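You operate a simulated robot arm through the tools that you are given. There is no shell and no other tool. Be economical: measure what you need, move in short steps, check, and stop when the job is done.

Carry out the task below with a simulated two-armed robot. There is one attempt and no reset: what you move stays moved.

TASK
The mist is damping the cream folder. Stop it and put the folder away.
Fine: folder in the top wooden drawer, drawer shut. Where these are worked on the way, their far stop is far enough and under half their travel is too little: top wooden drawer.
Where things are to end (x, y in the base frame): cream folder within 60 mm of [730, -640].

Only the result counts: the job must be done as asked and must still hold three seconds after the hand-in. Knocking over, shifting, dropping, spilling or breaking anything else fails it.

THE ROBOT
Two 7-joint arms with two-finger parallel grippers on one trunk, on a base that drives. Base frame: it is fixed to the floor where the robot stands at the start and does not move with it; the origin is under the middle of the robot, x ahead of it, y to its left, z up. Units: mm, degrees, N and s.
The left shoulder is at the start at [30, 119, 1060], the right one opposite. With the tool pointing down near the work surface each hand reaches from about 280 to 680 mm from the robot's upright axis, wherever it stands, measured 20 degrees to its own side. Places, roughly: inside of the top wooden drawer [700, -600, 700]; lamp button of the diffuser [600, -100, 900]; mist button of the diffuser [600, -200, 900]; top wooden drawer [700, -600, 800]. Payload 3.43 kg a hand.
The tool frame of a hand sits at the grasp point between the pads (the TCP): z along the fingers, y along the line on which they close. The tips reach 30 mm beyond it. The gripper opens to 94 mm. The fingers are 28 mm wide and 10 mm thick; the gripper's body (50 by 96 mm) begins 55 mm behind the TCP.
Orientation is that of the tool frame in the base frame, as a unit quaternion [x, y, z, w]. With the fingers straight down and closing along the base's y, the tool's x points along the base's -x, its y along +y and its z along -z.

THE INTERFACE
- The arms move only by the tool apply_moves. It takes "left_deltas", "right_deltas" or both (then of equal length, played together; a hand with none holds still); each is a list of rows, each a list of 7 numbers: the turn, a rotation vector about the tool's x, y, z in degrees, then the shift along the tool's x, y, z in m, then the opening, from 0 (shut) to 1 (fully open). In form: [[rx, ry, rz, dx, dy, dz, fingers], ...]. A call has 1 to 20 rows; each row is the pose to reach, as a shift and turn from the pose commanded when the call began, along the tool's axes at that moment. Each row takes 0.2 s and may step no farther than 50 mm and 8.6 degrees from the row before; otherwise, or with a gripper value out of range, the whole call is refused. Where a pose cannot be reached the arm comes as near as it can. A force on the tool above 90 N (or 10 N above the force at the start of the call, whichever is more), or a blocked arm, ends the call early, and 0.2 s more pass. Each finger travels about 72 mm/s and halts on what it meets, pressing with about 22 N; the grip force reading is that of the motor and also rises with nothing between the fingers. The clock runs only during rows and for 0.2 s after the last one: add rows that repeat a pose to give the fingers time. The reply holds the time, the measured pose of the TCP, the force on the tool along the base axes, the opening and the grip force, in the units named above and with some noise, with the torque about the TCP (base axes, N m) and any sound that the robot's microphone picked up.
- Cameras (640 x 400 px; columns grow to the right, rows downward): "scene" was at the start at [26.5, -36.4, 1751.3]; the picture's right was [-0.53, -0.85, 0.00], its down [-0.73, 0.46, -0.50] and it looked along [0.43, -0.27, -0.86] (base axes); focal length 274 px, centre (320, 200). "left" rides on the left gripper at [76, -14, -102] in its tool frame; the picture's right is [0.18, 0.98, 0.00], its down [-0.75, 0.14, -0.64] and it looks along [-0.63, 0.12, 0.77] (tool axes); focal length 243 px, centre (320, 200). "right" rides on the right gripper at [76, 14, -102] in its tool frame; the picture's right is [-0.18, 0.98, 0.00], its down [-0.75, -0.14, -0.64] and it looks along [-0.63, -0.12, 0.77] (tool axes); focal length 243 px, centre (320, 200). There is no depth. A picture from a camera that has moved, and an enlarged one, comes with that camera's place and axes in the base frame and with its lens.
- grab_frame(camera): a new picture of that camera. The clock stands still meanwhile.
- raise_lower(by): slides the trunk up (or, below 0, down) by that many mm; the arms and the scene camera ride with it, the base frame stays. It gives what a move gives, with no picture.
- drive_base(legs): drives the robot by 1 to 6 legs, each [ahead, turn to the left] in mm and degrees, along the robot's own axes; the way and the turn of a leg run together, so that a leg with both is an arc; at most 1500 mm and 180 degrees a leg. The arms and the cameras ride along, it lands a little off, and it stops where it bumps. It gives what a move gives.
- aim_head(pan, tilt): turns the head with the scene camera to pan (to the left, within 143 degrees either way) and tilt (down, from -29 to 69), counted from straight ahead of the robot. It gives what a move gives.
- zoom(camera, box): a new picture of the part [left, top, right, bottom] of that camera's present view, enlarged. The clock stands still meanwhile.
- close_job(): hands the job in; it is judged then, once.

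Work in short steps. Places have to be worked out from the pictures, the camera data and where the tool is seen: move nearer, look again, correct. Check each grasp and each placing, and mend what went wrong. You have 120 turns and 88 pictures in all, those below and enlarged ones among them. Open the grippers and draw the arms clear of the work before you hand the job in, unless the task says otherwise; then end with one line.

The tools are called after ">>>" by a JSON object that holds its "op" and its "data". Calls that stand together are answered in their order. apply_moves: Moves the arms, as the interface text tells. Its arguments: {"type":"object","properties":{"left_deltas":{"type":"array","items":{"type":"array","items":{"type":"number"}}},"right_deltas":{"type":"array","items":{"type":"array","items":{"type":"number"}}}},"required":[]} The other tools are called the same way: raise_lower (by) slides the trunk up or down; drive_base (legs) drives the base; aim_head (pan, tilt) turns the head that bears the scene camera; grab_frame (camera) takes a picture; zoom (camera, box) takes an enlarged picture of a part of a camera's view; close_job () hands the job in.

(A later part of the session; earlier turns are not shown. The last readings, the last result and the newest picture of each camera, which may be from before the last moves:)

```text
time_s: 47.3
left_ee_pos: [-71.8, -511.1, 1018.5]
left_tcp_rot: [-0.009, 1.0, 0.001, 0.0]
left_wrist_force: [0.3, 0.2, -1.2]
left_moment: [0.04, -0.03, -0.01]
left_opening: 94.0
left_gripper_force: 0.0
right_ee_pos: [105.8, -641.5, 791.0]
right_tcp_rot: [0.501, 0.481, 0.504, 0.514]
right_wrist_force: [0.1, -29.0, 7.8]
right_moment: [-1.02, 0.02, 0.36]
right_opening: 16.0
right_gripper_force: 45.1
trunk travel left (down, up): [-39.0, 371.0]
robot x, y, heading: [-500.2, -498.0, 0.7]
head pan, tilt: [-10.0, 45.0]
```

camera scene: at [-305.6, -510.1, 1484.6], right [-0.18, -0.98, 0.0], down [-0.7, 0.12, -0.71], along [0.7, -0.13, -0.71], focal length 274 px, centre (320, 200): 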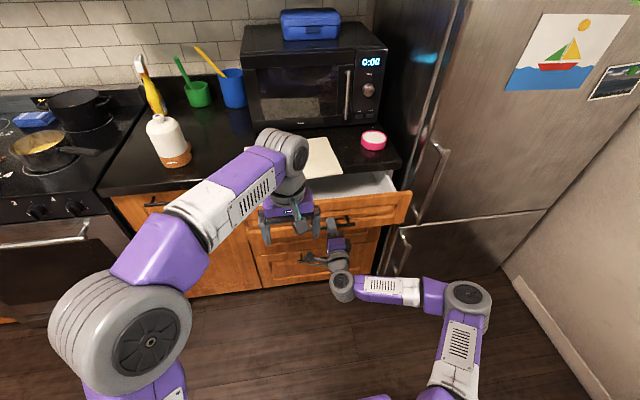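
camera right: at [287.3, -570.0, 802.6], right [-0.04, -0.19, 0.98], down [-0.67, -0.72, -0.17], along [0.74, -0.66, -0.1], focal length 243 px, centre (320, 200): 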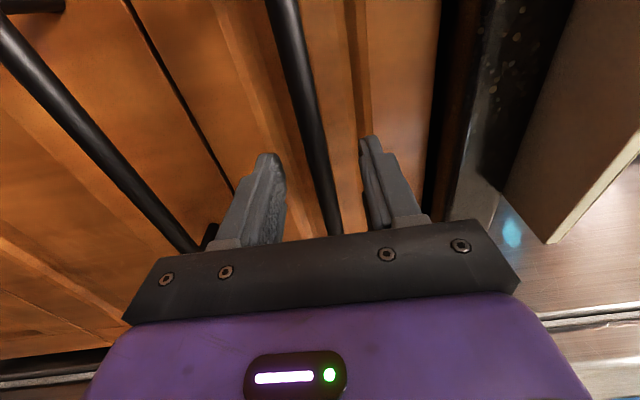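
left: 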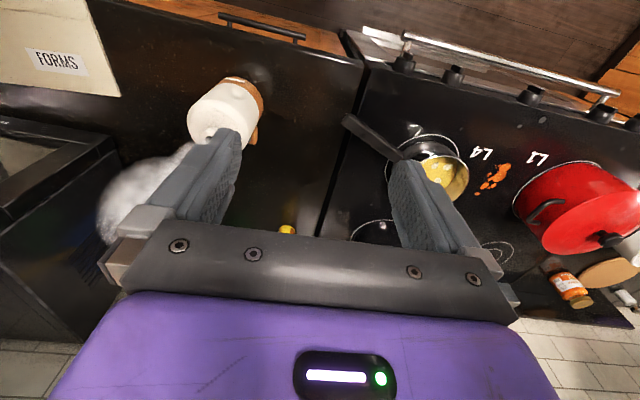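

294 mm open and still moving, with lateral load now the other way. I'll continue 120 mm straight and watch for the stop.

>>> {"op": "drive_base", "data": {"legs": [[-120, -0.3]]}}

>>> {"op": "grab_frame", "data": {"camera": "scene"}}

```text
time_s: 48.5
left_ee_pos: [-192.5, -510.6, 1017.2]
left_tcp_rot: [-0.005, 1.0, -0.001, 0.001]
left_wrist_force: [-0.6, -0.2, 0.5]
left_moment: [0.01, -0.02, 0.0]
left_opening: 94.0
left_gripper_force: 0.1
right_ee_pos: [-15.9, -638.4, 789.7]
right_tcp_rot: [0.499, 0.485, 0.504, 0.512]
right_wrist_force: [1.4, 31.6, -1.6]
right_moment: [-0.7, 0.05, -0.17]
right_opening: 15.9
right_gripper_force: 45.0
trunk travel left (down, up): [-39.0, 371.0]
robot x, y, heading: [-621.8, -496.1, 0.8]
head pan, tilt: [-10.0, 45.0]
```

```text
58 pictures are left
camera scene: at [-571.6, -509.4, 1484.6], right [-0.16, -0.99, 0.0], down [-0.7, 0.11, -0.71], along [0.7, -0.12, -0.71], focal length 274 px, centre (320, 200)
```

scene: 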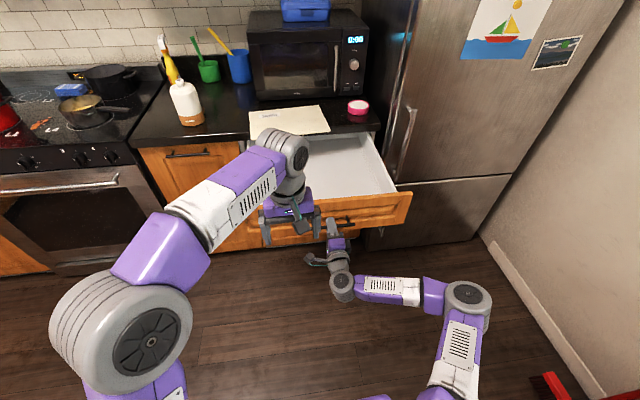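

The drawer is out about 415 mm, so the closed target [730, -640] is now near [315, -623]. I'll release the handle, back off, move the left arm aside, and unwind the right wrist's roll, because its current winding limits reach.

>>> {"op": "apply_moves", "data": {"right_deltas": [[0, 0, 0, 0, 0, 0, 0.3], [0, 0, 0, 0, 0, 0, 0.5], [0, 0, 0, 0, 0, 0, 0.5], [0, 0, 0, 0, 0, 0, 0.5]]}}

>>> {"op": "drive_base", "data": {"legs": [[-180, 0]]}}

>>> {"op": "raise_lower", "data": {"by": 190}}

>>> {"op": "apply_moves", "data": {"left_deltas": [[0, 0, 0, 0, 0.03, -0.02, 1], [0, 0, 0, 0, 0.06, -0.04, 1], [0, 0, 0, 0, 0.09, -0.06, 1], [0, 0, 0, 0, 0.12, -0.08, 1], [0, 0, 0, 0, 0.15, -0.1, 1], [0, 0, 0, 0, 0.18, -0.12, 1], [0, 0, 0, 0, 0.2, -0.12, 1], [0, 0, 0, 0, 0.2, -0.12, 1], [0, 0, 0, 0, 0.2, -0.12, 1], [0, 0, 0, 0, 0.2, -0.12, 1], [0, 0, 0, 0, 0.2, -0.12, 1]], "right_deltas": [[0, 0, -8.2, 0, 0, 0, 0.5], [0, 0, -16.4, 0, 0, 0, 0.5], [0, 0, -24.5, 0, 0, 0, 0.5], [0, 0, -32.7, 0, 0, 0, 0.5], [0, 0, -40.9, 0, 0, 0, 0.5], [0, 0, -49.1, 0, 0, 0, 0.5], [0, 0, -57.3, 0, 0, 0, 0.5], [0, 0, -65.5, 0, 0, 0, 0.5], [0, 0, -73.6, 0, 0, 0, 0.5], [0, 0, -81.8, 0, 0, 0, 0.5], [0, 0, -90, 0, 0, 0, 0.5]]}}

>>> {"op": "grab_frame", "data": {"camera": "scene"}}

```text
time_s: 49.5
left_ee_pos: [-192.9, -513.2, 1016.4]
left_tcp_rot: [-0.006, 1.0, 0.0, 0.001]
left_wrist_force: [0.6, 0.3, 1.0]
left_moment: [0.0, 0.02, 0.01]
left_opening: 94.2
left_gripper_force: 0.0
right_ee_pos: [-15.6, -641.2, 790.5]
right_tcp_rot: [0.5, 0.483, 0.506, 0.511]
right_wrist_force: [-0.3, 0.1, 0.0]
right_moment: [0.01, 0.01, -0.02]
right_opening: 46.9
right_gripper_force: 0.1
trunk travel left (down, up): [-39.0, 371.0]
robot x, y, heading: [-624.8, -495.2, 0.7]
head pan, tilt: [-10.0, 45.0]
```

```text
time_s: 51.0
left_ee_pos: [-366.7, -513.1, 1016.6]
left_tcp_rot: [-0.006, 1.0, 0.0, 0.001]
left_wrist_force: [0.6, -0.5, 0.1]
left_moment: [-0.02, 0.02, 0.01]
left_opening: 94.0
left_gripper_force: 0.0
right_ee_pos: [-191.6, -641.4, 790.0]
right_tcp_rot: [0.5, 0.483, 0.506, 0.51]
right_wrist_force: [0.1, 0.0, 0.8]
right_moment: [0.01, 0.02, 0.0]
right_opening: 47.1
right_gripper_force: 0.0
trunk travel left (down, up): [-39.0, 371.0]
robot x, y, heading: [-794.5, -506.1, 0.8]
head pan, tilt: [-10.0, 45.0]
```

```text
time_s: 53.1
left_ee_pos: [-366.7, -514.1, 1208.1]
left_tcp_rot: [-0.007, 1.0, 0.0, 0.0]
left_wrist_force: [-0.7, 0.5, 0.9]
left_moment: [0.05, 0.0, 0.02]
left_opening: 94.1
left_gripper_force: 0.1
right_ee_pos: [-189.7, -641.4, 979.7]
right_tcp_rot: [0.499, 0.483, 0.506, 0.51]
right_wrist_force: [-0.8, -0.8, 0.6]
right_moment: [0.04, -0.02, 0.02]
right_opening: 47.3
right_gripper_force: 0.1
trunk travel left (down, up): [-229.0, 181.0]
robot x, y, heading: [-798.2, -500.0, 0.8]
head pan, tilt: [-10.0, 45.0]
```

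```text
time_s: 55.5
left_ee_pos: [-369.8, -312.7, 1326.6]
left_tcp_rot: [-0.007, 1.0, 0.001, 0.0]
left_wrist_force: [0.6, -0.4, 0.6]
left_moment: [-0.02, 0.02, -0.01]
left_opening: 93.9
left_gripper_force: 0.0
right_ee_pos: [-190.9, -641.1, 980.3]
right_tcp_rot: [0.009, 0.695, -0.003, 0.719]
right_wrist_force: [-0.1, 0.6, 0.3]
right_moment: [-0.01, 0.03, 0.02]
right_opening: 47.1
right_gripper_force: 0.1
trunk travel left (down, up): [-229.0, 181.0]
robot x, y, heading: [-799.5, -498.2, 0.8]
head pan, tilt: [-10.0, 45.0]
```

```text
57 pictures are left
camera scene: at [-746.9, -515.1, 1674.6], right [-0.16, -0.99, 0.0], down [-0.7, 0.11, -0.71], along [0.7, -0.11, -0.71], focal length 274 px, centre (320, 200)
```

scene: 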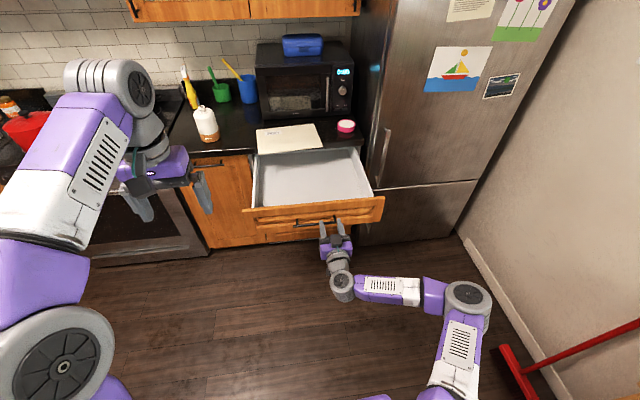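

Roll went smoothly with no reach warning. I'll finish the other 90°, then lower the hand relative to the shoulder and inspect the elbow height.

>>> {"op": "apply_moves", "data": {"right_deltas": [[0, 0, -8.2, 0, 0, 0, 0.5], [0, 0, -16.4, 0, 0, 0, 0.5], [0, 0, -24.5, 0, 0, 0, 0.5], [0, 0, -32.7, 0, 0, 0, 0.5], [0, 0, -40.9, 0, 0, 0, 0.5], [0, 0, -49.1, 0, 0, 0, 0.5], [0, 0, -57.3, 0, 0, 0, 0.5], [0, 0, -65.5, 0, 0, 0, 0.5], [0, 0, -73.6, 0, 0, 0, 0.5], [0, 0, -81.8, 0, 0, 0, 0.5], [0, 0, -90, 0, 0, 0, 0.5]]}}

>>> {"op": "apply_moves", "data": {"right_deltas": [[0, 0, 0, 0, 0.03, 0, 0.5], [0, 0, 0, 0, 0.06, 0, 0.5], [0, 0, 0, 0, 0.09, 0, 0.5], [0, 0, 0, 0, 0.12, 0, 0.5], [0, 0, 0, 0, 0.15, 0, 0.5]]}}

>>> {"op": "grab_frame", "data": {"camera": "scene"}}

```text
time_s: 57.9
left_ee_pos: [-369.9, -312.3, 1326.6]
left_tcp_rot: [-0.007, 1.0, 0.0, 0.0]
left_wrist_force: [0.0, -0.2, -0.1]
left_moment: [0.02, -0.02, 0.05]
left_opening: 94.1
left_gripper_force: 0.0
right_ee_pos: [-191.1, -639.7, 980.5]
right_tcp_rot: [0.484, -0.499, 0.511, -0.506]
right_wrist_force: [0.0, 0.2, 0.7]
right_moment: [-0.02, -0.04, -0.01]
right_opening: 46.7
right_gripper_force: 0.0
trunk travel left (down, up): [-229.0, 181.0]
robot x, y, heading: [-792.7, -499.5, 0.9]
head pan, tilt: [-10.0, 45.0]
```

```text
time_s: 59.1
left_ee_pos: [-369.2, -313.7, 1328.3]
left_tcp_rot: [-0.007, 1.0, 0.001, 0.0]
left_wrist_force: [0.7, 0.4, 0.4]
left_moment: [0.03, 0.03, -0.01]
left_opening: 93.9
left_gripper_force: 0.2
right_ee_pos: [-215.3, -685.4, 870.5]
right_tcp_rot: [0.484, -0.5, 0.509, -0.506]
right_wrist_force: [0.0, 0.5, -0.5]
right_moment: [0.01, 0.02, 0.0]
right_opening: 46.9
right_gripper_force: 0.1
right hand out of reach, approached as far as the arm can: row 1, 2, 3, 4, 5
trunk travel left (down, up): [-229.0, 181.0]
robot x, y, heading: [-798.9, -499.7, 0.5]
head pan, tilt: [-10.0, 45.0]
```

```text
56 pictures are left
camera scene: at [-746.9, -515.4, 1674.5], right [-0.16, -0.99, 0.0], down [-0.7, 0.11, -0.71], along [0.7, -0.11, -0.71], focal length 274 px, centre (320, 200)
```

scene: 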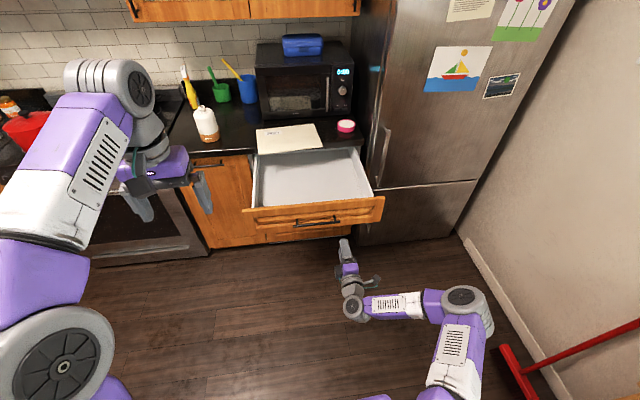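

The elbow is above the hand here (about 1000 vs 870), which suits reaching over the drawer front. Before driving in over the open drawer I'll check how far my own torso and base stick out.

>>> {"op": "aim_head", "data": {"pan": 0, "tilt": 69}}

>>> {"op": "grab_frame", "data": {"camera": "scene"}}

```text
time_s: 60.0
left_ee_pos: [-369.5, -313.1, 1327.9]
left_tcp_rot: [-0.007, 1.0, 0.0, 0.0]
left_wrist_force: [-0.2, -0.1, 0.3]
left_moment: [0.01, 0.04, -0.03]
left_opening: 93.8
left_gripper_force: 0.0
right_ee_pos: [-215.2, -685.1, 871.9]
right_tcp_rot: [0.484, -0.5, 0.509, -0.506]
right_wrist_force: [0.1, -0.4, -0.1]
right_moment: [-0.01, 0.02, 0.0]
right_opening: 46.8
right_gripper_force: 0.1
trunk travel left (down, up): [-229.0, 181.0]
robot x, y, heading: [-797.6, -502.7, 0.8]
head pan, tilt: [0.0, 68.8]
```

```text
55 pictures are left
camera scene: at [-771.2, -501.5, 1645.7], right [0.01, -1.0, 0.0], down [-0.93, -0.01, -0.36], along [0.36, 0.0, -0.93], focal length 274 px, centre (320, 200)
```

scene: 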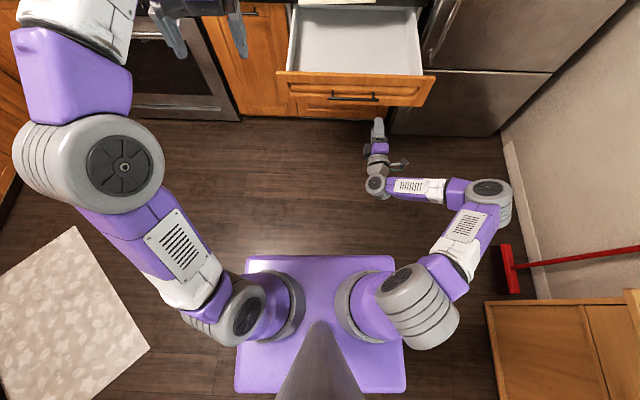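

The torso plate extends only ~150 mm ahead of the axis, so standing at x≈-210 clears the open drawer front. I'll raise the trunk 75 mm and drive left and forward so the hand hovers over the drawer in front of the folder.

>>> {"op": "raise_lower", "data": {"by": 75}}

>>> {"op": "drive_base", "data": {"legs": [[0, 20], [400, 0], [0, -21]]}}

>>> {"op": "grab_frame", "data": {"camera": "right"}}

>>> {"op": "grab_frame", "data": {"camera": "scene"}}

```text
time_s: 61.1
left_ee_pos: [-368.8, -312.8, 1401.5]
left_tcp_rot: [-0.007, 1.0, 0.0, 0.0]
left_wrist_force: [0.8, -0.1, 0.2]
left_moment: [0.0, 0.04, -0.01]
left_opening: 94.1
left_gripper_force: 0.0
right_ee_pos: [-215.4, -685.0, 945.2]
right_tcp_rot: [0.485, -0.499, 0.51, -0.506]
right_wrist_force: [0.2, -0.5, -0.4]
right_moment: [0.0, -0.01, 0.0]
right_opening: 47.0
right_gripper_force: 0.0
trunk travel left (down, up): [-304.0, 106.0]
robot x, y, heading: [-794.8, -497.2, 0.7]
head pan, tilt: [0.0, 68.8]
```

```text
time_s: 65.8
left_ee_pos: [-1.5, -175.2, 1400.8]
left_tcp_rot: [-0.003, 1.0, -0.001, 0.0]
left_wrist_force: [-0.8, 0.3, -0.5]
left_moment: [0.0, 0.0, 0.04]
left_opening: 94.1
left_gripper_force: 0.1
right_ee_pos: [150.9, -547.6, 947.3]
right_tcp_rot: [0.483, -0.502, 0.511, -0.504]
right_wrist_force: [-0.5, 0.6, -0.2]
right_moment: [-0.03, 0.01, 0.03]
right_opening: 47.2
right_gripper_force: 0.0
trunk travel left (down, up): [-304.0, 106.0]
robot x, y, heading: [-430.4, -355.8, 0.2]
head pan, tilt: [0.0, 68.8]
```

```text
54 pictures are left
camera right: at [46.5, -621.1, 929.0], right [0.04, 0.2, -0.98], down [-0.63, 0.77, 0.13], along [0.78, 0.61, 0.15], focal length 243 px, centre (320, 200)
```

right: 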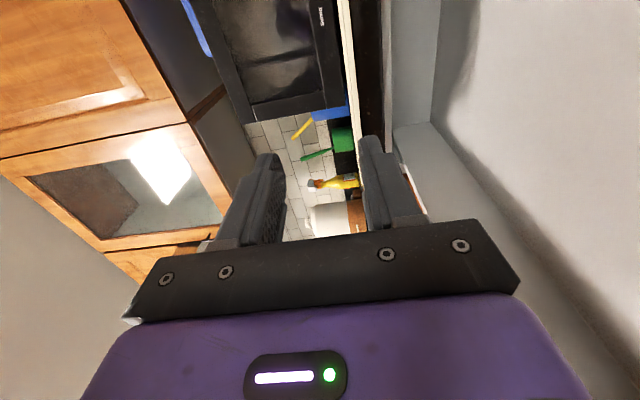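

```text
53 pictures are left
camera scene: at [-403.5, -359.8, 1720.7], right [0.01, -1.0, 0.0], down [-0.93, -0.01, -0.36], along [0.36, 0.0, -0.93], focal length 274 px, centre (320, 200)
```

scene: 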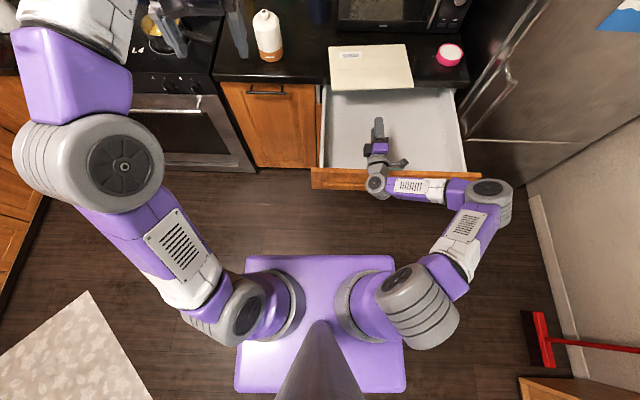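

Good: the hand is over the drawer at [151, -548, 947] and the folder's front edge is near x≈366 there. I'll advance 130 mm, then lower the trunk 32 mm and look.

>>> {"op": "drive_base", "data": {"legs": [[130, 0]]}}

>>> {"op": "raise_lower", "data": {"by": -32}}

>>> {"op": "apply_moves", "data": {"right_deltas": [[0, 0, 0, 0, 0, 0, 0.64], [0, 0, 0, 0, 0, 0, 0.64]]}}

>>> {"op": "grab_frame", "data": {"camera": "right"}}

>>> {"op": "zoom", "data": {"camera": "scene", "box": [260, 40, 500, 220]}}

```text
time_s: 67.0
left_ee_pos: [126.5, -174.0, 1402.4]
left_tcp_rot: [-0.003, 1.0, 0.0, -0.001]
left_wrist_force: [0.3, -0.2, -0.5]
left_moment: [0.03, 0.01, 0.0]
left_opening: 93.9
left_gripper_force: 0.1
right_ee_pos: [278.3, -546.1, 945.5]
right_tcp_rot: [0.483, -0.501, 0.511, -0.505]
right_wrist_force: [-0.1, -0.2, -0.5]
right_moment: [0.01, 0.0, 0.02]
right_opening: 47.0
right_gripper_force: 0.0
trunk travel left (down, up): [-304.0, 106.0]
robot x, y, heading: [-300.9, -356.5, 0.5]
head pan, tilt: [0.0, 68.8]
```

```text
time_s: 67.8
left_ee_pos: [125.0, -173.1, 1370.2]
left_tcp_rot: [-0.003, 1.0, 0.001, 0.0]
left_wrist_force: [-0.4, -0.2, 0.7]
left_moment: [-0.01, -0.01, -0.05]
left_opening: 94.0
left_gripper_force: 0.1
right_ee_pos: [277.1, -545.8, 914.0]
right_tcp_rot: [0.482, -0.502, 0.511, -0.505]
right_wrist_force: [-0.3, 0.4, 1.0]
right_moment: [0.0, 0.01, 0.01]
right_opening: 47.2
right_gripper_force: 0.0
trunk travel left (down, up): [-272.0, 138.0]
robot x, y, heading: [-303.2, -359.4, 0.6]
head pan, tilt: [0.0, 68.8]
```

```text
time_s: 68.4
left_ee_pos: [125.9, -172.6, 1370.2]
left_tcp_rot: [-0.004, 1.0, 0.001, 0.0]
left_wrist_force: [0.3, -0.2, 0.2]
left_moment: [0.02, 0.0, 0.01]
left_opening: 94.0
left_gripper_force: 0.0
right_ee_pos: [276.4, -547.0, 914.8]
right_tcp_rot: [0.483, -0.501, 0.511, -0.504]
right_wrist_force: [0.7, 1.0, 0.8]
right_moment: [-0.01, -0.03, 0.0]
right_opening: 60.0
right_gripper_force: 0.0
trunk travel left (down, up): [-272.0, 138.0]
robot x, y, heading: [-304.8, -354.7, 0.5]
head pan, tilt: [0.0, 68.8]
```

```text
52 pictures are left
camera right: at [173.2, -619.7, 897.0], right [0.04, 0.2, -0.98], down [-0.63, 0.77, 0.13], along [0.78, 0.61, 0.15], focal length 243 px, centre (320, 200)
```

right: 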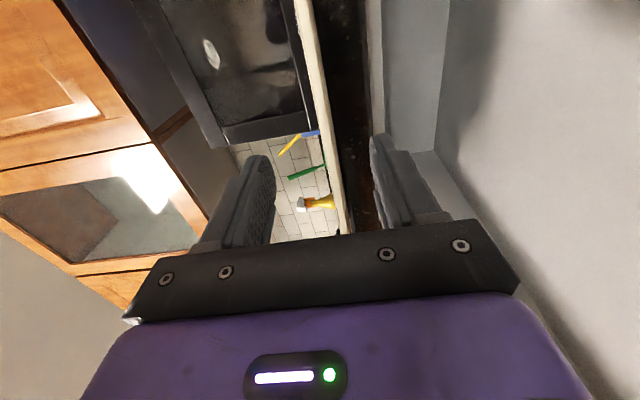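

```text
2.22 times, centred on (380, 130) of scene
camera zoom: at [-277.1, -358.6, 1688.7], right [0.01, -1.0, 0.0], down [-0.93, -0.01, -0.36], along [0.36, 0.0, -0.93], focal length 609 px, centre (187, 356)
```

zoom: 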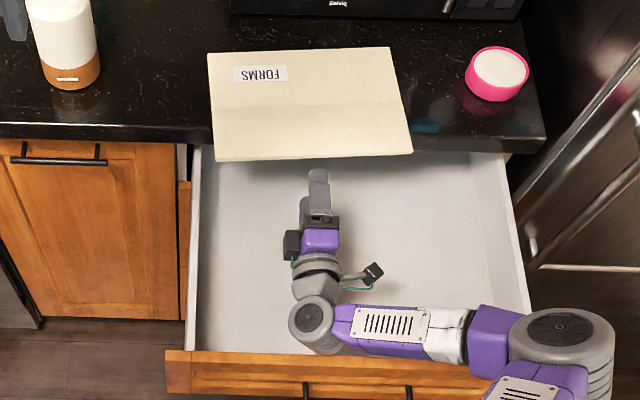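

The folder edge lies between the open fingers at the right height. I'll advance 88 mm so the tips overlap it by about 28 mm.

>>> {"op": "drive_base", "data": {"legs": [[88, 0]]}}

>>> {"op": "grab_frame", "data": {"camera": "right"}}

>>> {"op": "grab_frame", "data": {"camera": "scene"}}

```text
time_s: 69.5
left_ee_pos: [212.4, -173.9, 1370.0]
left_tcp_rot: [-0.003, 1.0, -0.001, -0.001]
left_wrist_force: [-0.1, 0.3, 0.1]
left_moment: [0.01, 0.04, -0.01]
left_opening: 93.7
left_gripper_force: 0.2
right_ee_pos: [363.3, -546.8, 914.6]
right_tcp_rot: [0.482, -0.501, 0.512, -0.504]
right_wrist_force: [0.1, -0.3, -0.3]
right_moment: [0.01, 0.0, 0.01]
right_opening: 60.1
right_gripper_force: 0.1
trunk travel left (down, up): [-272.0, 138.0]
robot x, y, heading: [-220.5, -354.2, 0.6]
head pan, tilt: [0.0, 68.8]
```

```text
50 pictures are left
camera right: at [258.6, -619.7, 896.7], right [0.04, 0.2, -0.98], down [-0.63, 0.77, 0.13], along [0.78, 0.61, 0.15], focal length 243 px, centre (320, 200)
```

right: 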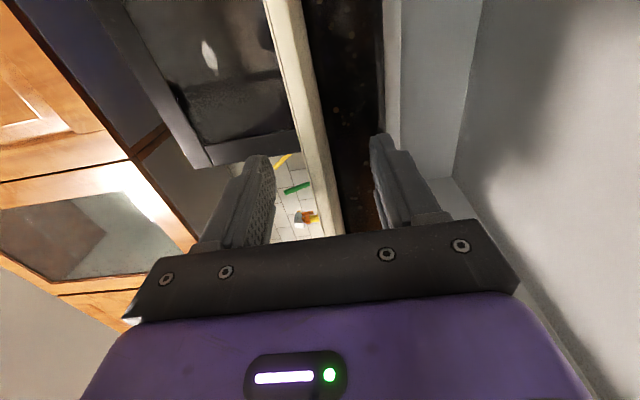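

```text
49 pictures are left
camera scene: at [-190.8, -358.1, 1688.7], right [0.01, -1.0, 0.0], down [-0.93, -0.01, -0.36], along [0.36, 0.0, -0.93], focal length 274 px, centre (320, 200)
```

scene: 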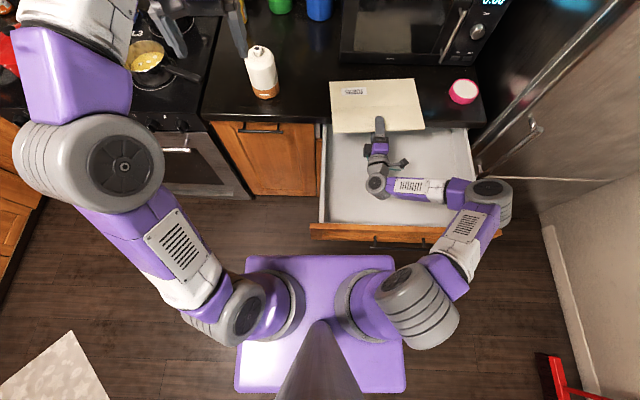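

Upper finger overlaps the folder, lower one is beneath. Closing.

>>> {"op": "apply_moves", "data": {"right_deltas": [[0, 0, 0, 0, 0, 0, 0.4], [0, 0, 0, 0, 0, 0, 0.2], [0, 0, 0, 0, 0, 0, 0], [0, 0, 0, 0, 0, 0, 0], [0, 0, 0, 0, 0, 0, 0]]}}

>>> {"op": "grab_frame", "data": {"camera": "right"}}

```text
time_s: 70.7
left_ee_pos: [211.6, -173.4, 1370.0]
left_tcp_rot: [-0.003, 1.0, 0.0, 0.0]
left_wrist_force: [0.2, -0.3, -0.7]
left_moment: [0.01, -0.02, 0.0]
left_opening: 94.4
left_gripper_force: 0.0
right_ee_pos: [363.2, -546.2, 914.4]
right_tcp_rot: [0.482, -0.501, 0.512, -0.504]
right_wrist_force: [-0.3, -0.3, -0.3]
right_moment: [-0.3, 0.04, 0.03]
right_opening: 12.2
right_gripper_force: 22.0
trunk travel left (down, up): [-272.0, 138.0]
robot x, y, heading: [-216.9, -357.3, 0.3]
head pan, tilt: [0.0, 68.8]
```

```text
48 pictures are left
camera right: at [258.1, -619.7, 896.9], right [0.04, 0.2, -0.98], down [-0.63, 0.77, 0.13], along [0.78, 0.61, 0.15], focal length 243 px, centre (320, 200)
```

right: 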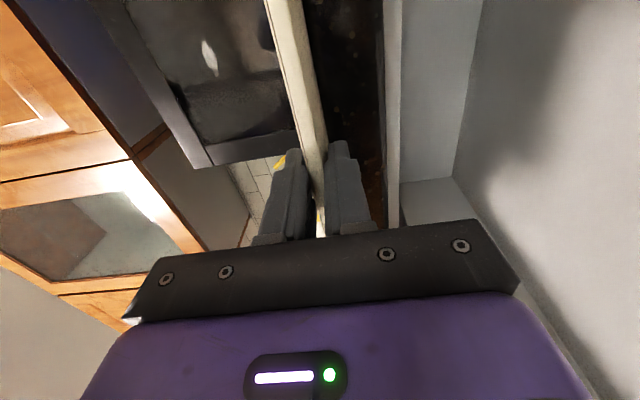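

Gripped at 12 mm thickness. I'll lift 15 mm with the trunk and check that the folder follows.

>>> {"op": "raise_lower", "data": {"by": 18}}

>>> {"op": "grab_frame", "data": {"camera": "right"}}

>>> {"op": "zoom", "data": {"camera": "scene", "box": [300, 50, 500, 230]}}

```text
time_s: 71.4
left_ee_pos: [212.6, -172.7, 1388.3]
left_tcp_rot: [-0.003, 1.0, 0.0, 0.0]
left_wrist_force: [-0.5, -0.1, -1.0]
left_moment: [-0.01, -0.02, 0.0]
left_opening: 93.6
left_gripper_force: 0.1
right_ee_pos: [363.0, -546.2, 931.5]
right_tcp_rot: [0.483, -0.502, 0.511, -0.503]
right_wrist_force: [-1.0, -0.3, -2.7]
right_moment: [0.01, 0.19, -0.01]
right_opening: 12.1
right_gripper_force: 21.9
trunk travel left (down, up): [-290.0, 120.0]
robot x, y, heading: [-219.6, -360.0, 0.4]
head pan, tilt: [0.0, 68.8]
```

```text
47 pictures are left
camera right: at [258.3, -619.8, 914.6], right [0.03, 0.2, -0.98], down [-0.63, 0.77, 0.13], along [0.78, 0.61, 0.15], focal length 243 px, centre (320, 200)
```

right: 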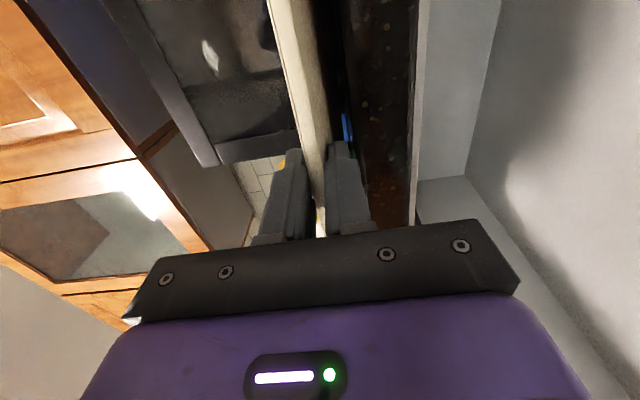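

```text
2.22 times, centred on (400, 140) of scene
camera zoom: at [-191.2, -358.2, 1706.7], right [0.01, -1.0, 0.0], down [-0.93, -0.01, -0.36], along [0.36, 0.0, -0.93], focal length 609 px, centre (142, 333)
```

zoom: 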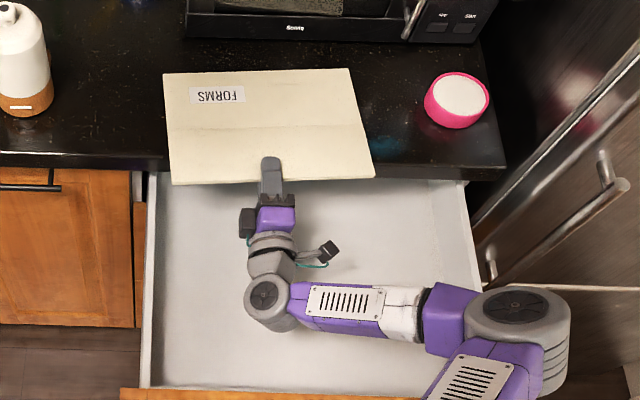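

The folder (~2.7 N) is held level and firm. I'll raise a bit more and back up 208 mm so its far edge clears the counter.

>>> {"op": "raise_lower", "data": {"by": 30}}

>>> {"op": "drive_base", "data": {"legs": [[-208, 0]]}}

>>> {"op": "grab_frame", "data": {"camera": "scene"}}

```text
time_s: 72.1
left_ee_pos: [211.3, -173.8, 1418.4]
left_tcp_rot: [-0.003, 1.0, 0.0, 0.001]
left_wrist_force: [0.3, 0.0, -0.1]
left_moment: [-0.03, 0.0, 0.01]
left_opening: 94.2
left_gripper_force: 0.0
right_ee_pos: [362.9, -546.9, 961.4]
right_tcp_rot: [0.483, -0.501, 0.512, -0.504]
right_wrist_force: [0.0, 0.8, -3.2]
right_moment: [0.0, 0.25, 0.0]
right_opening: 12.6
right_gripper_force: 21.6
trunk travel left (down, up): [-320.0, 90.0]
robot x, y, heading: [-215.1, -355.1, 0.5]
head pan, tilt: [0.0, 68.8]
```

```text
time_s: 73.7
left_ee_pos: [3.8, -175.2, 1417.0]
left_tcp_rot: [-0.002, 1.0, -0.001, -0.001]
left_wrist_force: [0.1, -0.2, 0.2]
left_moment: [0.0, -0.05, -0.01]
left_opening: 93.9
left_gripper_force: 0.0
right_ee_pos: [155.7, -548.2, 962.6]
right_tcp_rot: [0.482, -0.502, 0.512, -0.504]
right_wrist_force: [-0.2, 0.2, -2.2]
right_moment: [0.04, 0.26, 0.01]
right_opening: 12.3
right_gripper_force: 22.3
trunk travel left (down, up): [-320.0, 90.0]
robot x, y, heading: [-427.5, -356.2, 0.2]
head pan, tilt: [0.0, 68.8]
```

```text
45 pictures are left
camera scene: at [-399.1, -359.2, 1736.7], right [0.0, -1.0, 0.0], down [-0.93, 0.0, -0.36], along [0.36, 0.0, -0.93], focal length 274 px, centre (320, 200)
```

scene: 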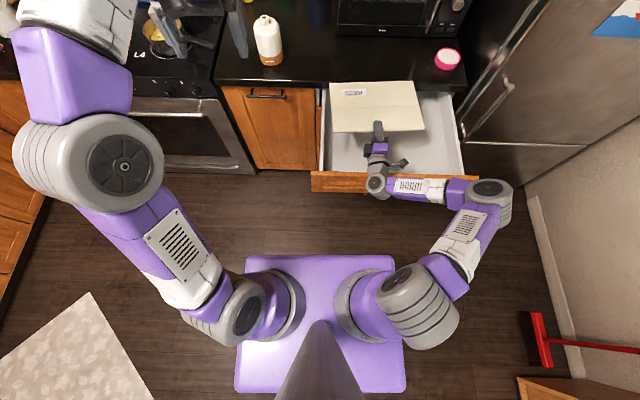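

The folder is clear of the counter, over the drawer. Now I'll shift 70 mm toward -y and pitch the fingers down 45° so the far edge dips into the drawer.

>>> {"op": "apply_moves", "data": {"right_deltas": [[0, 0, 0, 0.02, 0, 0, 0], [0, 0, 0, 0.045, 0, 0, 0], [0, 0, 0, 0.07, 0, 0, 0], [-7.5, 0, 0, 0.07, 0, 0, 0], [-15, 0, 0, 0.07, 0, 0, 0], [-22.5, 0, 0, 0.07, 0, 0, 0], [-30, 0, 0, 0.07, 0, 0, 0], [-30, 0, 0, 0.07, 0, 0, 0]]}}

>>> {"op": "grab_frame", "data": {"camera": "right"}}

>>> {"op": "grab_frame", "data": {"camera": "scene"}}

```text
time_s: 75.5
left_ee_pos: [4.6, -177.1, 1417.7]
left_tcp_rot: [-0.002, 1.0, -0.001, 0.0]
left_wrist_force: [0.9, -0.9, 0.6]
left_moment: [0.04, -0.03, -0.01]
left_opening: 94.0
left_gripper_force: 0.1
right_ee_pos: [153.2, -617.8, 961.5]
right_tcp_rot: [-0.597, 0.617, -0.364, 0.362]
right_wrist_force: [-0.6, -0.7, -1.8]
right_moment: [0.0, 0.19, -0.01]
right_opening: 12.5
right_gripper_force: 22.3
trunk travel left (down, up): [-320.0, 90.0]
robot x, y, heading: [-420.3, -359.7, 0.2]
head pan, tilt: [0.0, 68.8]
```

```text
44 pictures are left
camera right: at [53.8, -692.1, 997.1], right [-0.46, 0.21, -0.86], down [-0.48, 0.76, 0.44], along [0.75, 0.61, -0.25], focal length 243 px, centre (320, 200)
```

right: 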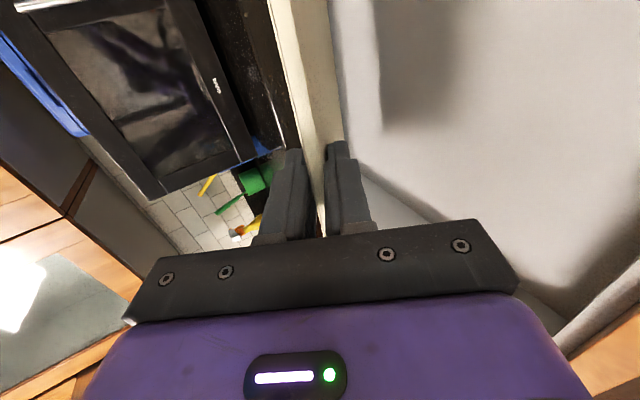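

```text
43 pictures are left
camera scene: at [-398.6, -359.7, 1736.7], right [0.0, -1.0, 0.0], down [-0.93, 0.0, -0.36], along [0.36, 0.0, -0.93], focal length 274 px, centre (320, 200)
```

scene: 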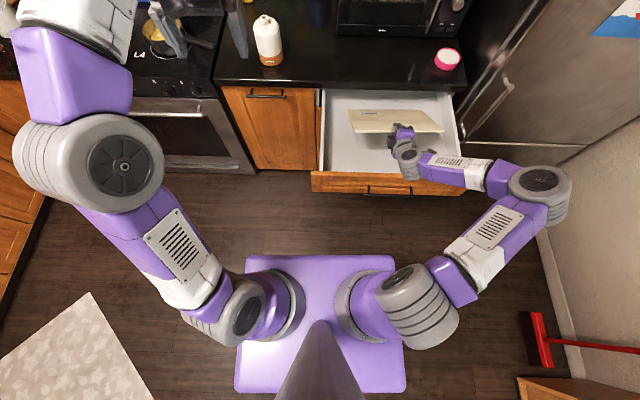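

The folder is tilted down about 30° inside the drawer outline and still firmly held. I'll lower 70 mm and check the force.

>>> {"op": "raise_lower", "data": {"by": -70}}

>>> {"op": "drive_base", "data": {"legs": [[50, 0]]}}

>>> {"op": "grab_frame", "data": {"camera": "right"}}

>>> {"op": "zoom", "data": {"camera": "scene", "box": [290, 60, 530, 240]}}

```text
time_s: 76.6
left_ee_pos: [4.8, -175.0, 1348.1]
left_tcp_rot: [-0.001, 1.0, 0.001, 0.0]
left_wrist_force: [-0.3, 0.3, 0.2]
left_moment: [-0.01, -0.01, 0.02]
left_opening: 94.1
left_gripper_force: 0.2
right_ee_pos: [154.0, -618.7, 892.0]
right_tcp_rot: [-0.596, 0.617, -0.365, 0.362]
right_wrist_force: [-0.3, -0.8, -1.8]
right_moment: [0.01, 0.21, 0.03]
right_opening: 12.5
right_gripper_force: 21.8
trunk travel left (down, up): [-250.0, 160.0]
robot x, y, heading: [-426.2, -358.4, 0.3]
head pan, tilt: [0.0, 68.8]
```

```text
time_s: 77.5
left_ee_pos: [55.4, -175.6, 1347.5]
left_tcp_rot: [0.0, 1.0, 0.0, -0.001]
left_wrist_force: [0.0, -0.2, -0.4]
left_moment: [0.0, 0.03, 0.0]
left_opening: 94.2
left_gripper_force: 0.0
right_ee_pos: [203.1, -618.0, 889.7]
right_tcp_rot: [-0.596, 0.618, -0.364, 0.361]
right_wrist_force: [-0.1, -0.5, -3.5]
right_moment: [-0.02, 0.21, -0.01]
right_opening: 12.4
right_gripper_force: 22.0
trunk travel left (down, up): [-250.0, 160.0]
robot x, y, heading: [-373.6, -355.6, 0.2]
head pan, tilt: [0.0, 68.8]
```

```text
42 pictures are left
camera right: at [103.7, -692.0, 926.4], right [-0.46, 0.21, -0.86], down [-0.48, 0.76, 0.44], along [0.75, 0.61, -0.25], focal length 243 px, centre (320, 200)
```

right: 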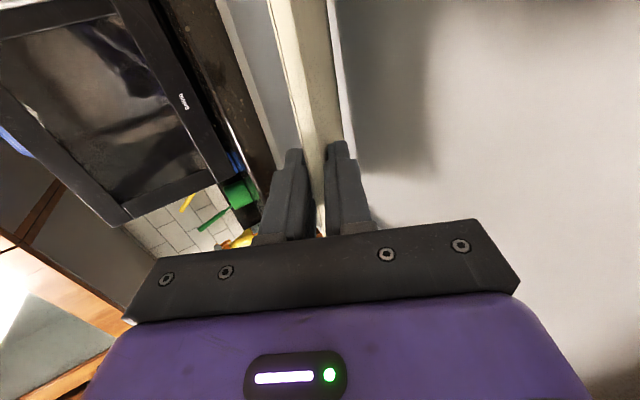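

```text
2.22 times, centred on (410, 150) of scene
camera zoom: at [-347.4, -359.0, 1666.6], right [0.0, -1.0, 0.0], down [-0.93, 0.0, -0.36], along [0.36, 0.0, -0.93], focal length 609 px, centre (120, 311)
```

zoom: 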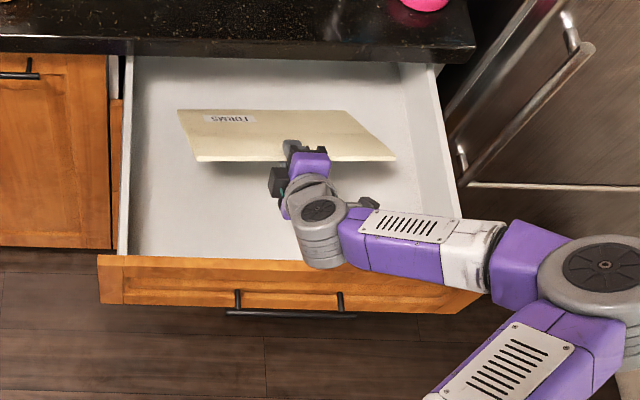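

All clear so far. I'll lower in small steps until the far edge touches the drawer floor.

>>> {"op": "raise_lower", "data": {"by": -20}}

>>> {"op": "raise_lower", "data": {"by": -12}}

>>> {"op": "raise_lower", "data": {"by": -10}}

```text
time_s: 78.2
left_ee_pos: [53.8, -176.4, 1328.5]
left_tcp_rot: [-0.001, 1.0, 0.0, 0.001]
left_wrist_force: [-0.8, 0.3, 0.4]
left_moment: [-0.02, 0.01, 0.01]
left_opening: 94.1
left_gripper_force: 0.0
right_ee_pos: [202.6, -618.1, 870.5]
right_tcp_rot: [-0.596, 0.618, -0.365, 0.362]
right_wrist_force: [-0.8, 0.2, -1.9]
right_moment: [-0.07, 0.14, 0.04]
right_opening: 12.1
right_gripper_force: 21.5
trunk travel left (down, up): [-230.0, 180.0]
robot x, y, heading: [-376.8, -356.1, -0.0]
head pan, tilt: [0.0, 68.8]
```

```text
time_s: 78.8
left_ee_pos: [53.4, -175.1, 1315.9]
left_tcp_rot: [-0.001, 1.0, 0.0, -0.001]
left_wrist_force: [-0.4, 0.3, -0.3]
left_moment: [-0.01, 0.01, 0.04]
left_opening: 94.2
left_gripper_force: 0.0
right_ee_pos: [202.1, -619.0, 858.6]
right_tcp_rot: [-0.596, 0.617, -0.365, 0.362]
right_wrist_force: [0.8, 0.4, -1.0]
right_moment: [-0.16, 0.02, 0.05]
right_opening: 12.6
right_gripper_force: 21.9
trunk travel left (down, up): [-218.0, 192.0]
robot x, y, heading: [-373.0, -359.9, 0.2]
head pan, tilt: [0.0, 68.8]
```

```text
time_s: 79.4
left_ee_pos: [53.8, -176.5, 1305.2]
left_tcp_rot: [-0.002, 1.0, 0.0, 0.0]
left_wrist_force: [-0.4, -0.4, -0.6]
left_moment: [0.0, -0.02, -0.01]
left_opening: 93.8
left_gripper_force: 0.1
right_ee_pos: [203.6, -618.7, 848.2]
right_tcp_rot: [-0.596, 0.617, -0.364, 0.362]
right_wrist_force: [0.9, -0.4, -0.8]
right_moment: [-0.21, -0.05, 0.07]
right_opening: 12.5
right_gripper_force: 22.5
trunk travel left (down, up): [-208.0, 202.0]
robot x, y, heading: [-373.8, -356.4, -0.2]
head pan, tilt: [0.0, 68.8]
```

Contact was felt at TCP z≈868, and the folder now pivots softly in the grip. I'll lower 20 mm more while steepening the hand to keep the wrist above the drawer front.

>>> {"op": "apply_moves", "data": {"right_deltas": [[-4, 0, 0, 0, 0, 0, 0], [-8, 0, 0, 0, 0, 0, 0], [-12, 0, 0, 0, 0, 0, 0], [-16, 0, 0, 0, 0, 0, 0]]}}

>>> {"op": "raise_lower", "data": {"by": -20}}

>>> {"op": "grab_frame", "data": {"camera": "right"}}

>>> {"op": "zoom", "data": {"camera": "scene", "box": [290, 60, 530, 240]}}

```text
time_s: 80.4
left_ee_pos: [52.5, -175.6, 1306.5]
left_tcp_rot: [-0.001, 1.0, 0.0, 0.0]
left_wrist_force: [-0.3, 0.4, -0.3]
left_moment: [-0.02, 0.02, 0.01]
left_opening: 93.8
left_gripper_force: 0.1
right_ee_pos: [190.6, -621.7, 847.2]
right_tcp_rot: [-0.639, 0.662, -0.276, 0.278]
right_wrist_force: [0.8, 1.2, 2.7]
right_moment: [-0.61, -0.86, 0.24]
right_opening: 21.7
right_gripper_force: 22.4
right hand out of reach, approached as far as the arm can: row 4
trunk travel left (down, up): [-208.0, 202.0]
robot x, y, heading: [-376.2, -358.2, 0.1]
head pan, tilt: [0.0, 68.8]
```

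```text
time_s: 81.1
left_ee_pos: [53.2, -174.8, 1286.8]
left_tcp_rot: [-0.001, 1.0, 0.001, -0.001]
left_wrist_force: [-0.6, 0.0, -0.4]
left_moment: [0.0, -0.02, -0.03]
left_opening: 93.9
left_gripper_force: 0.1
right_ee_pos: [190.2, -621.5, 826.8]
right_tcp_rot: [-0.639, 0.662, -0.276, 0.278]
right_wrist_force: [0.5, 1.2, 1.6]
right_moment: [-0.47, -0.58, 0.34]
right_opening: 21.2
right_gripper_force: 22.2
trunk travel left (down, up): [-188.0, 222.0]
robot x, y, heading: [-374.9, -356.4, 0.3]
head pan, tilt: [0.0, 68.8]
```

```text
40 pictures are left
camera right: at [103.8, -696.6, 887.5], right [-0.68, 0.21, -0.71], down [-0.34, 0.76, 0.56], along [0.65, 0.62, -0.44], focal length 243 px, centre (320, 200)
```

right: 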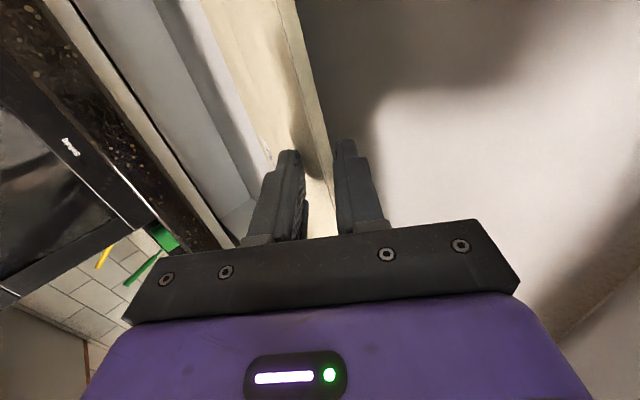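

```text
2.22 times, centred on (410, 150) of scene
camera zoom: at [-350.1, -358.6, 1604.7], right [0.0, -1.0, 0.0], down [-0.93, 0.0, -0.36], along [0.36, 0.0, -0.93], focal length 609 px, centre (120, 311)
```

zoom: 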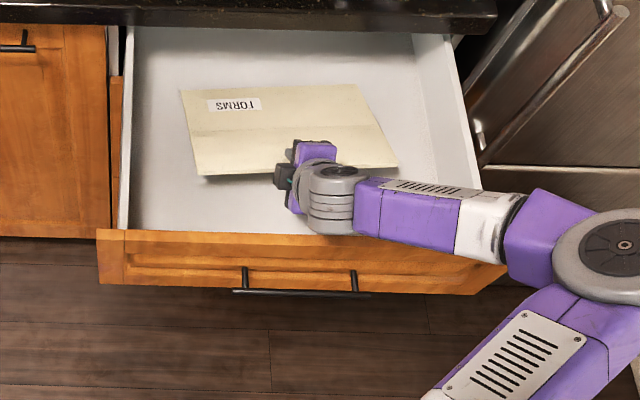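

The folder lies at about 16°, cradled between the fingers with its front edge ~50 mm above the floor. I'll lower another 22 mm.

>>> {"op": "raise_lower", "data": {"by": -14}}

>>> {"op": "raise_lower", "data": {"by": -8}}

```text
time_s: 81.7
left_ee_pos: [53.5, -175.6, 1271.7]
left_tcp_rot: [-0.001, 1.0, 0.0, 0.0]
left_wrist_force: [0.2, -0.9, 0.3]
left_moment: [0.03, 0.0, 0.04]
left_opening: 93.9
left_gripper_force: 0.0
right_ee_pos: [191.8, -622.0, 812.6]
right_tcp_rot: [-0.639, 0.662, -0.275, 0.278]
right_wrist_force: [0.8, 1.8, 1.7]
right_moment: [-0.46, -0.57, 0.3]
right_opening: 22.8
right_gripper_force: 22.6
trunk travel left (down, up): [-174.0, 236.0]
robot x, y, heading: [-376.0, -359.2, 0.1]
head pan, tilt: [0.0, 68.8]
```

```text
time_s: 82.2
left_ee_pos: [53.5, -175.0, 1264.4]
left_tcp_rot: [-0.001, 1.0, -0.001, 0.0]
left_wrist_force: [0.1, 0.0, -0.6]
left_moment: [0.02, 0.01, 0.02]
left_opening: 93.9
left_gripper_force: 0.1
right_ee_pos: [190.1, -622.0, 804.9]
right_tcp_rot: [-0.64, 0.662, -0.276, 0.278]
right_wrist_force: [1.5, 0.8, 0.6]
right_moment: [-0.49, -0.59, 0.27]
right_opening: 23.4
right_gripper_force: 22.1
trunk travel left (down, up): [-166.0, 244.0]
robot x, y, heading: [-375.6, -359.1, -0.1]
head pan, tilt: [0.0, 68.8]
```

Now I'll open modestly and slide the fingers out along their own axis, letting the front edge settle.

>>> {"op": "apply_moves", "data": {"right_deltas": [[0, 0, 0, 0, 0, 0, 0.35], [0, 0, 0, 0, 0, 0, 0.42], [0, 0, 0, 0, 0, 0, 0.42], [0, 0, 0, 0, 0, -0.02, 0.42], [0, 0, 0, 0, 0, -0.04, 0.42], [0, 0, 0, 0, 0, -0.06, 0.42], [0, 0, 0, 0, 0, -0.08, 0.42], [0, 0, 0, 0, 0, -0.1, 0.42]]}}

>>> {"op": "grab_frame", "data": {"camera": "right"}}

>>> {"op": "zoom", "data": {"camera": "scene", "box": [290, 40, 530, 220]}}

```text
time_s: 84.0
left_ee_pos: [53.0, -174.7, 1263.4]
left_tcp_rot: [-0.001, 1.0, 0.001, 0.0]
left_wrist_force: [-0.5, 0.0, 0.7]
left_moment: [0.0, 0.01, 0.01]
left_opening: 93.8
left_gripper_force: 0.0
right_ee_pos: [117.1, -622.8, 873.7]
right_tcp_rot: [-0.639, 0.662, -0.276, 0.279]
right_wrist_force: [1.2, -0.4, 0.2]
right_moment: [0.02, 0.0, 0.01]
right_opening: 39.4
right_gripper_force: 0.1
trunk travel left (down, up): [-166.0, 244.0]
robot x, y, heading: [-374.9, -357.7, 0.2]
head pan, tilt: [0.0, 68.8]
```

```text
38 pictures are left
camera right: at [30.6, -696.8, 934.7], right [-0.68, 0.21, -0.71], down [-0.34, 0.76, 0.56], along [0.65, 0.62, -0.44], focal length 243 px, centre (320, 200)
```

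right: 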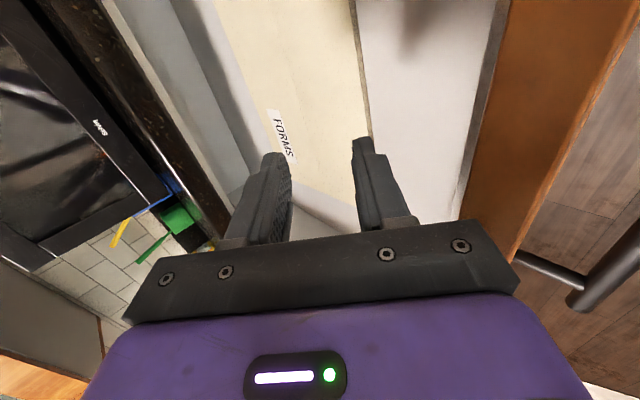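

```text
2.22 times, centred on (410, 130) of scene
camera zoom: at [-350.3, -358.6, 1582.7], right [0.0, -1.0, 0.0], down [-0.93, 0.0, -0.36], along [0.36, 0.0, -0.93], focal length 609 px, centre (120, 356)
```

zoom: 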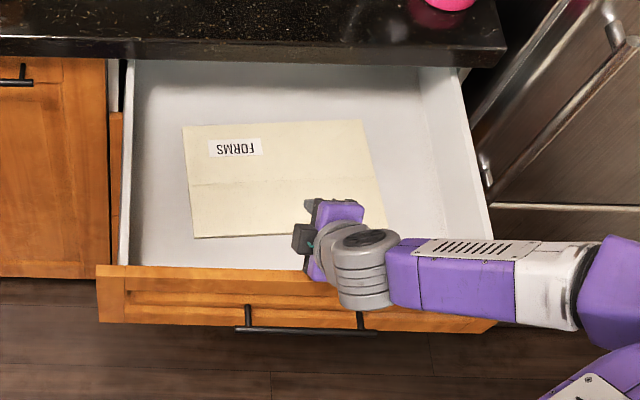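

The folder lies flat with centre near [271, -617], which maps to about [687, -634] once closed. That's inside 60 mm but with thin margin, so I'll nudge it ~45 mm deeper with downward-pointing closed fingers. First I'll raise and turn the fingers down.

>>> {"op": "raise_lower", "data": {"by": 100}}

>>> {"op": "apply_moves", "data": {"right_deltas": [[-7.5, 0, 0, 0, 0, 0, 0.2], [-15, 0, 0, 0, 0, 0, 0], [-22.5, 0, 0, 0, 0, 0, 0], [-30, 0, 0, 0, 0, 0, 0], [-37.5, 0, 0, 0, 0, 0, 0], [-45, 0, 0, 0, 0, 0, 0], [-45, 0, 0, 0, 0, 0, 0]]}}

>>> {"op": "grab_frame", "data": {"camera": "scene"}}

```text
time_s: 85.4
left_ee_pos: [54.0, -175.4, 1364.4]
left_tcp_rot: [-0.001, 1.0, 0.001, -0.001]
left_wrist_force: [0.4, -0.1, 0.1]
left_moment: [-0.01, 0.03, -0.03]
left_opening: 94.1
left_gripper_force: 0.1
right_ee_pos: [116.9, -621.8, 972.0]
right_tcp_rot: [-0.639, 0.662, -0.276, 0.278]
right_wrist_force: [-0.1, -1.0, -0.5]
right_moment: [0.04, -0.04, 0.01]
right_opening: 39.7
right_gripper_force: 0.0
trunk travel left (down, up): [-266.0, 144.0]
robot x, y, heading: [-375.7, -357.1, 0.2]
head pan, tilt: [0.0, 68.8]
```

```text
time_s: 87.0
left_ee_pos: [54.3, -173.9, 1364.1]
left_tcp_rot: [-0.001, 1.0, 0.001, 0.0]
left_wrist_force: [-1.0, 0.0, 0.4]
left_moment: [-0.01, 0.02, -0.02]
left_opening: 94.1
left_gripper_force: 0.0
right_ee_pos: [-89.5, -566.0, 862.6]
right_tcp_rot: [-0.673, 0.737, -0.046, 0.047]
right_wrist_force: [-0.6, 0.6, 0.5]
right_moment: [0.02, -0.01, -0.01]
right_opening: 0.0
right_gripper_force: 22.3
right hand out of reach, approached as far as the arm can: row 2, 3, 4, 5, 6, 7
trunk travel left (down, up): [-266.0, 144.0]
robot x, y, heading: [-375.6, -356.3, 0.4]
head pan, tilt: [0.0, 68.8]
```

```text
36 pictures are left
camera scene: at [-349.8, -358.7, 1682.7], right [0.0, -1.0, 0.0], down [-0.93, 0.0, -0.36], along [0.36, 0.0, -0.93], focal length 274 px, centre (320, 200)
```

scene: 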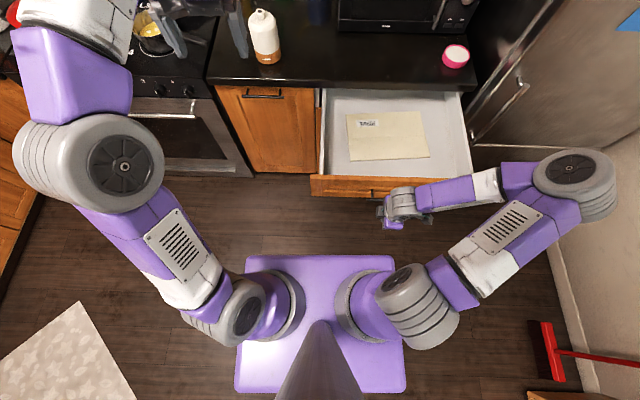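

The hand drew back in front of the drawer without contact. I'll measure the handle and folder more exactly before deciding on a nudge.

>>> {"op": "zoom", "data": {"camera": "scene", "box": [300, 70, 500, 220]}}

```text
2.67 times, centred on (400, 145) of scene
camera zoom: at [-349.8, -358.7, 1682.7], right [0.0, -1.0, 0.0], down [-0.93, 0.0, -0.36], along [0.36, 0.0, -0.93], focal length 730 px, centre (107, 347)
```

zoom: 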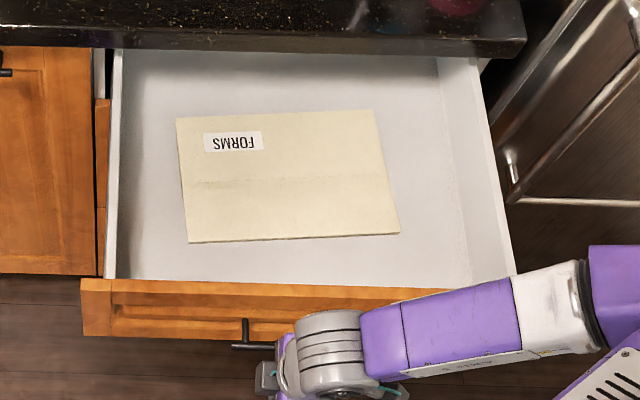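

Measured closed position would be about [691, -635], 39 mm short in x. A nudge deeper is worth it. I'll raise the trunk and yaw the hand to the standard downward pose first.

>>> {"op": "raise_lower", "data": {"by": 110}}

>>> {"op": "apply_moves", "data": {"right_deltas": [[0, 0, 8, 0, 0, 0, 0], [0, 0, 16, 0, 0, 0, 0], [0, 0, 24, 0, 0, 0, 0], [0, 0, 32, 0, 0, 0, 0], [0, 0, 40, 0, 0, 0, 0], [0, 0, 48, 0, 0, 0, 0], [0, 0, 56, 0, 0, 0, 0], [0, 0, 64, 0, 0, 0, 0], [0, 0, 72, 0, 0, 0, 0], [0, 0, 80, 0, 0, 0, 0], [0, 0, 85, 0, 0, 0, 0]]}}

```text
time_s: 88.4
left_ee_pos: [53.5, -174.5, 1473.1]
left_tcp_rot: [-0.001, 1.0, 0.0, 0.0]
left_wrist_force: [-0.6, -1.7, 0.0]
left_moment: [0.05, 0.01, 0.03]
left_opening: 94.3
left_gripper_force: 0.0
right_ee_pos: [-88.2, -566.4, 971.3]
right_tcp_rot: [-0.673, 0.737, -0.046, 0.048]
right_wrist_force: [-0.6, 0.2, -0.3]
right_moment: [0.01, -0.01, 0.02]
right_opening: 0.0
right_gripper_force: 22.2
trunk travel left (down, up): [-376.0, 34.0]
robot x, y, heading: [-372.9, -357.6, -0.1]
head pan, tilt: [0.0, 68.8]
```

```text
time_s: 90.8
left_ee_pos: [53.8, -175.4, 1474.2]
left_tcp_rot: [0.0, 1.0, 0.0, 0.0]
left_wrist_force: [0.2, 0.0, -0.2]
left_moment: [0.01, -0.06, -0.01]
left_opening: 93.8
left_gripper_force: 0.0
right_ee_pos: [-88.5, -566.3, 970.2]
right_tcp_rot: [0.003, 0.998, -0.002, 0.066]
right_wrist_force: [0.4, 0.6, 0.7]
right_moment: [0.0, -0.01, 0.03]
right_opening: 0.1
right_gripper_force: 21.9
trunk travel left (down, up): [-376.0, 34.0]
robot x, y, heading: [-374.3, -353.8, 0.2]
head pan, tilt: [0.0, 68.8]
```

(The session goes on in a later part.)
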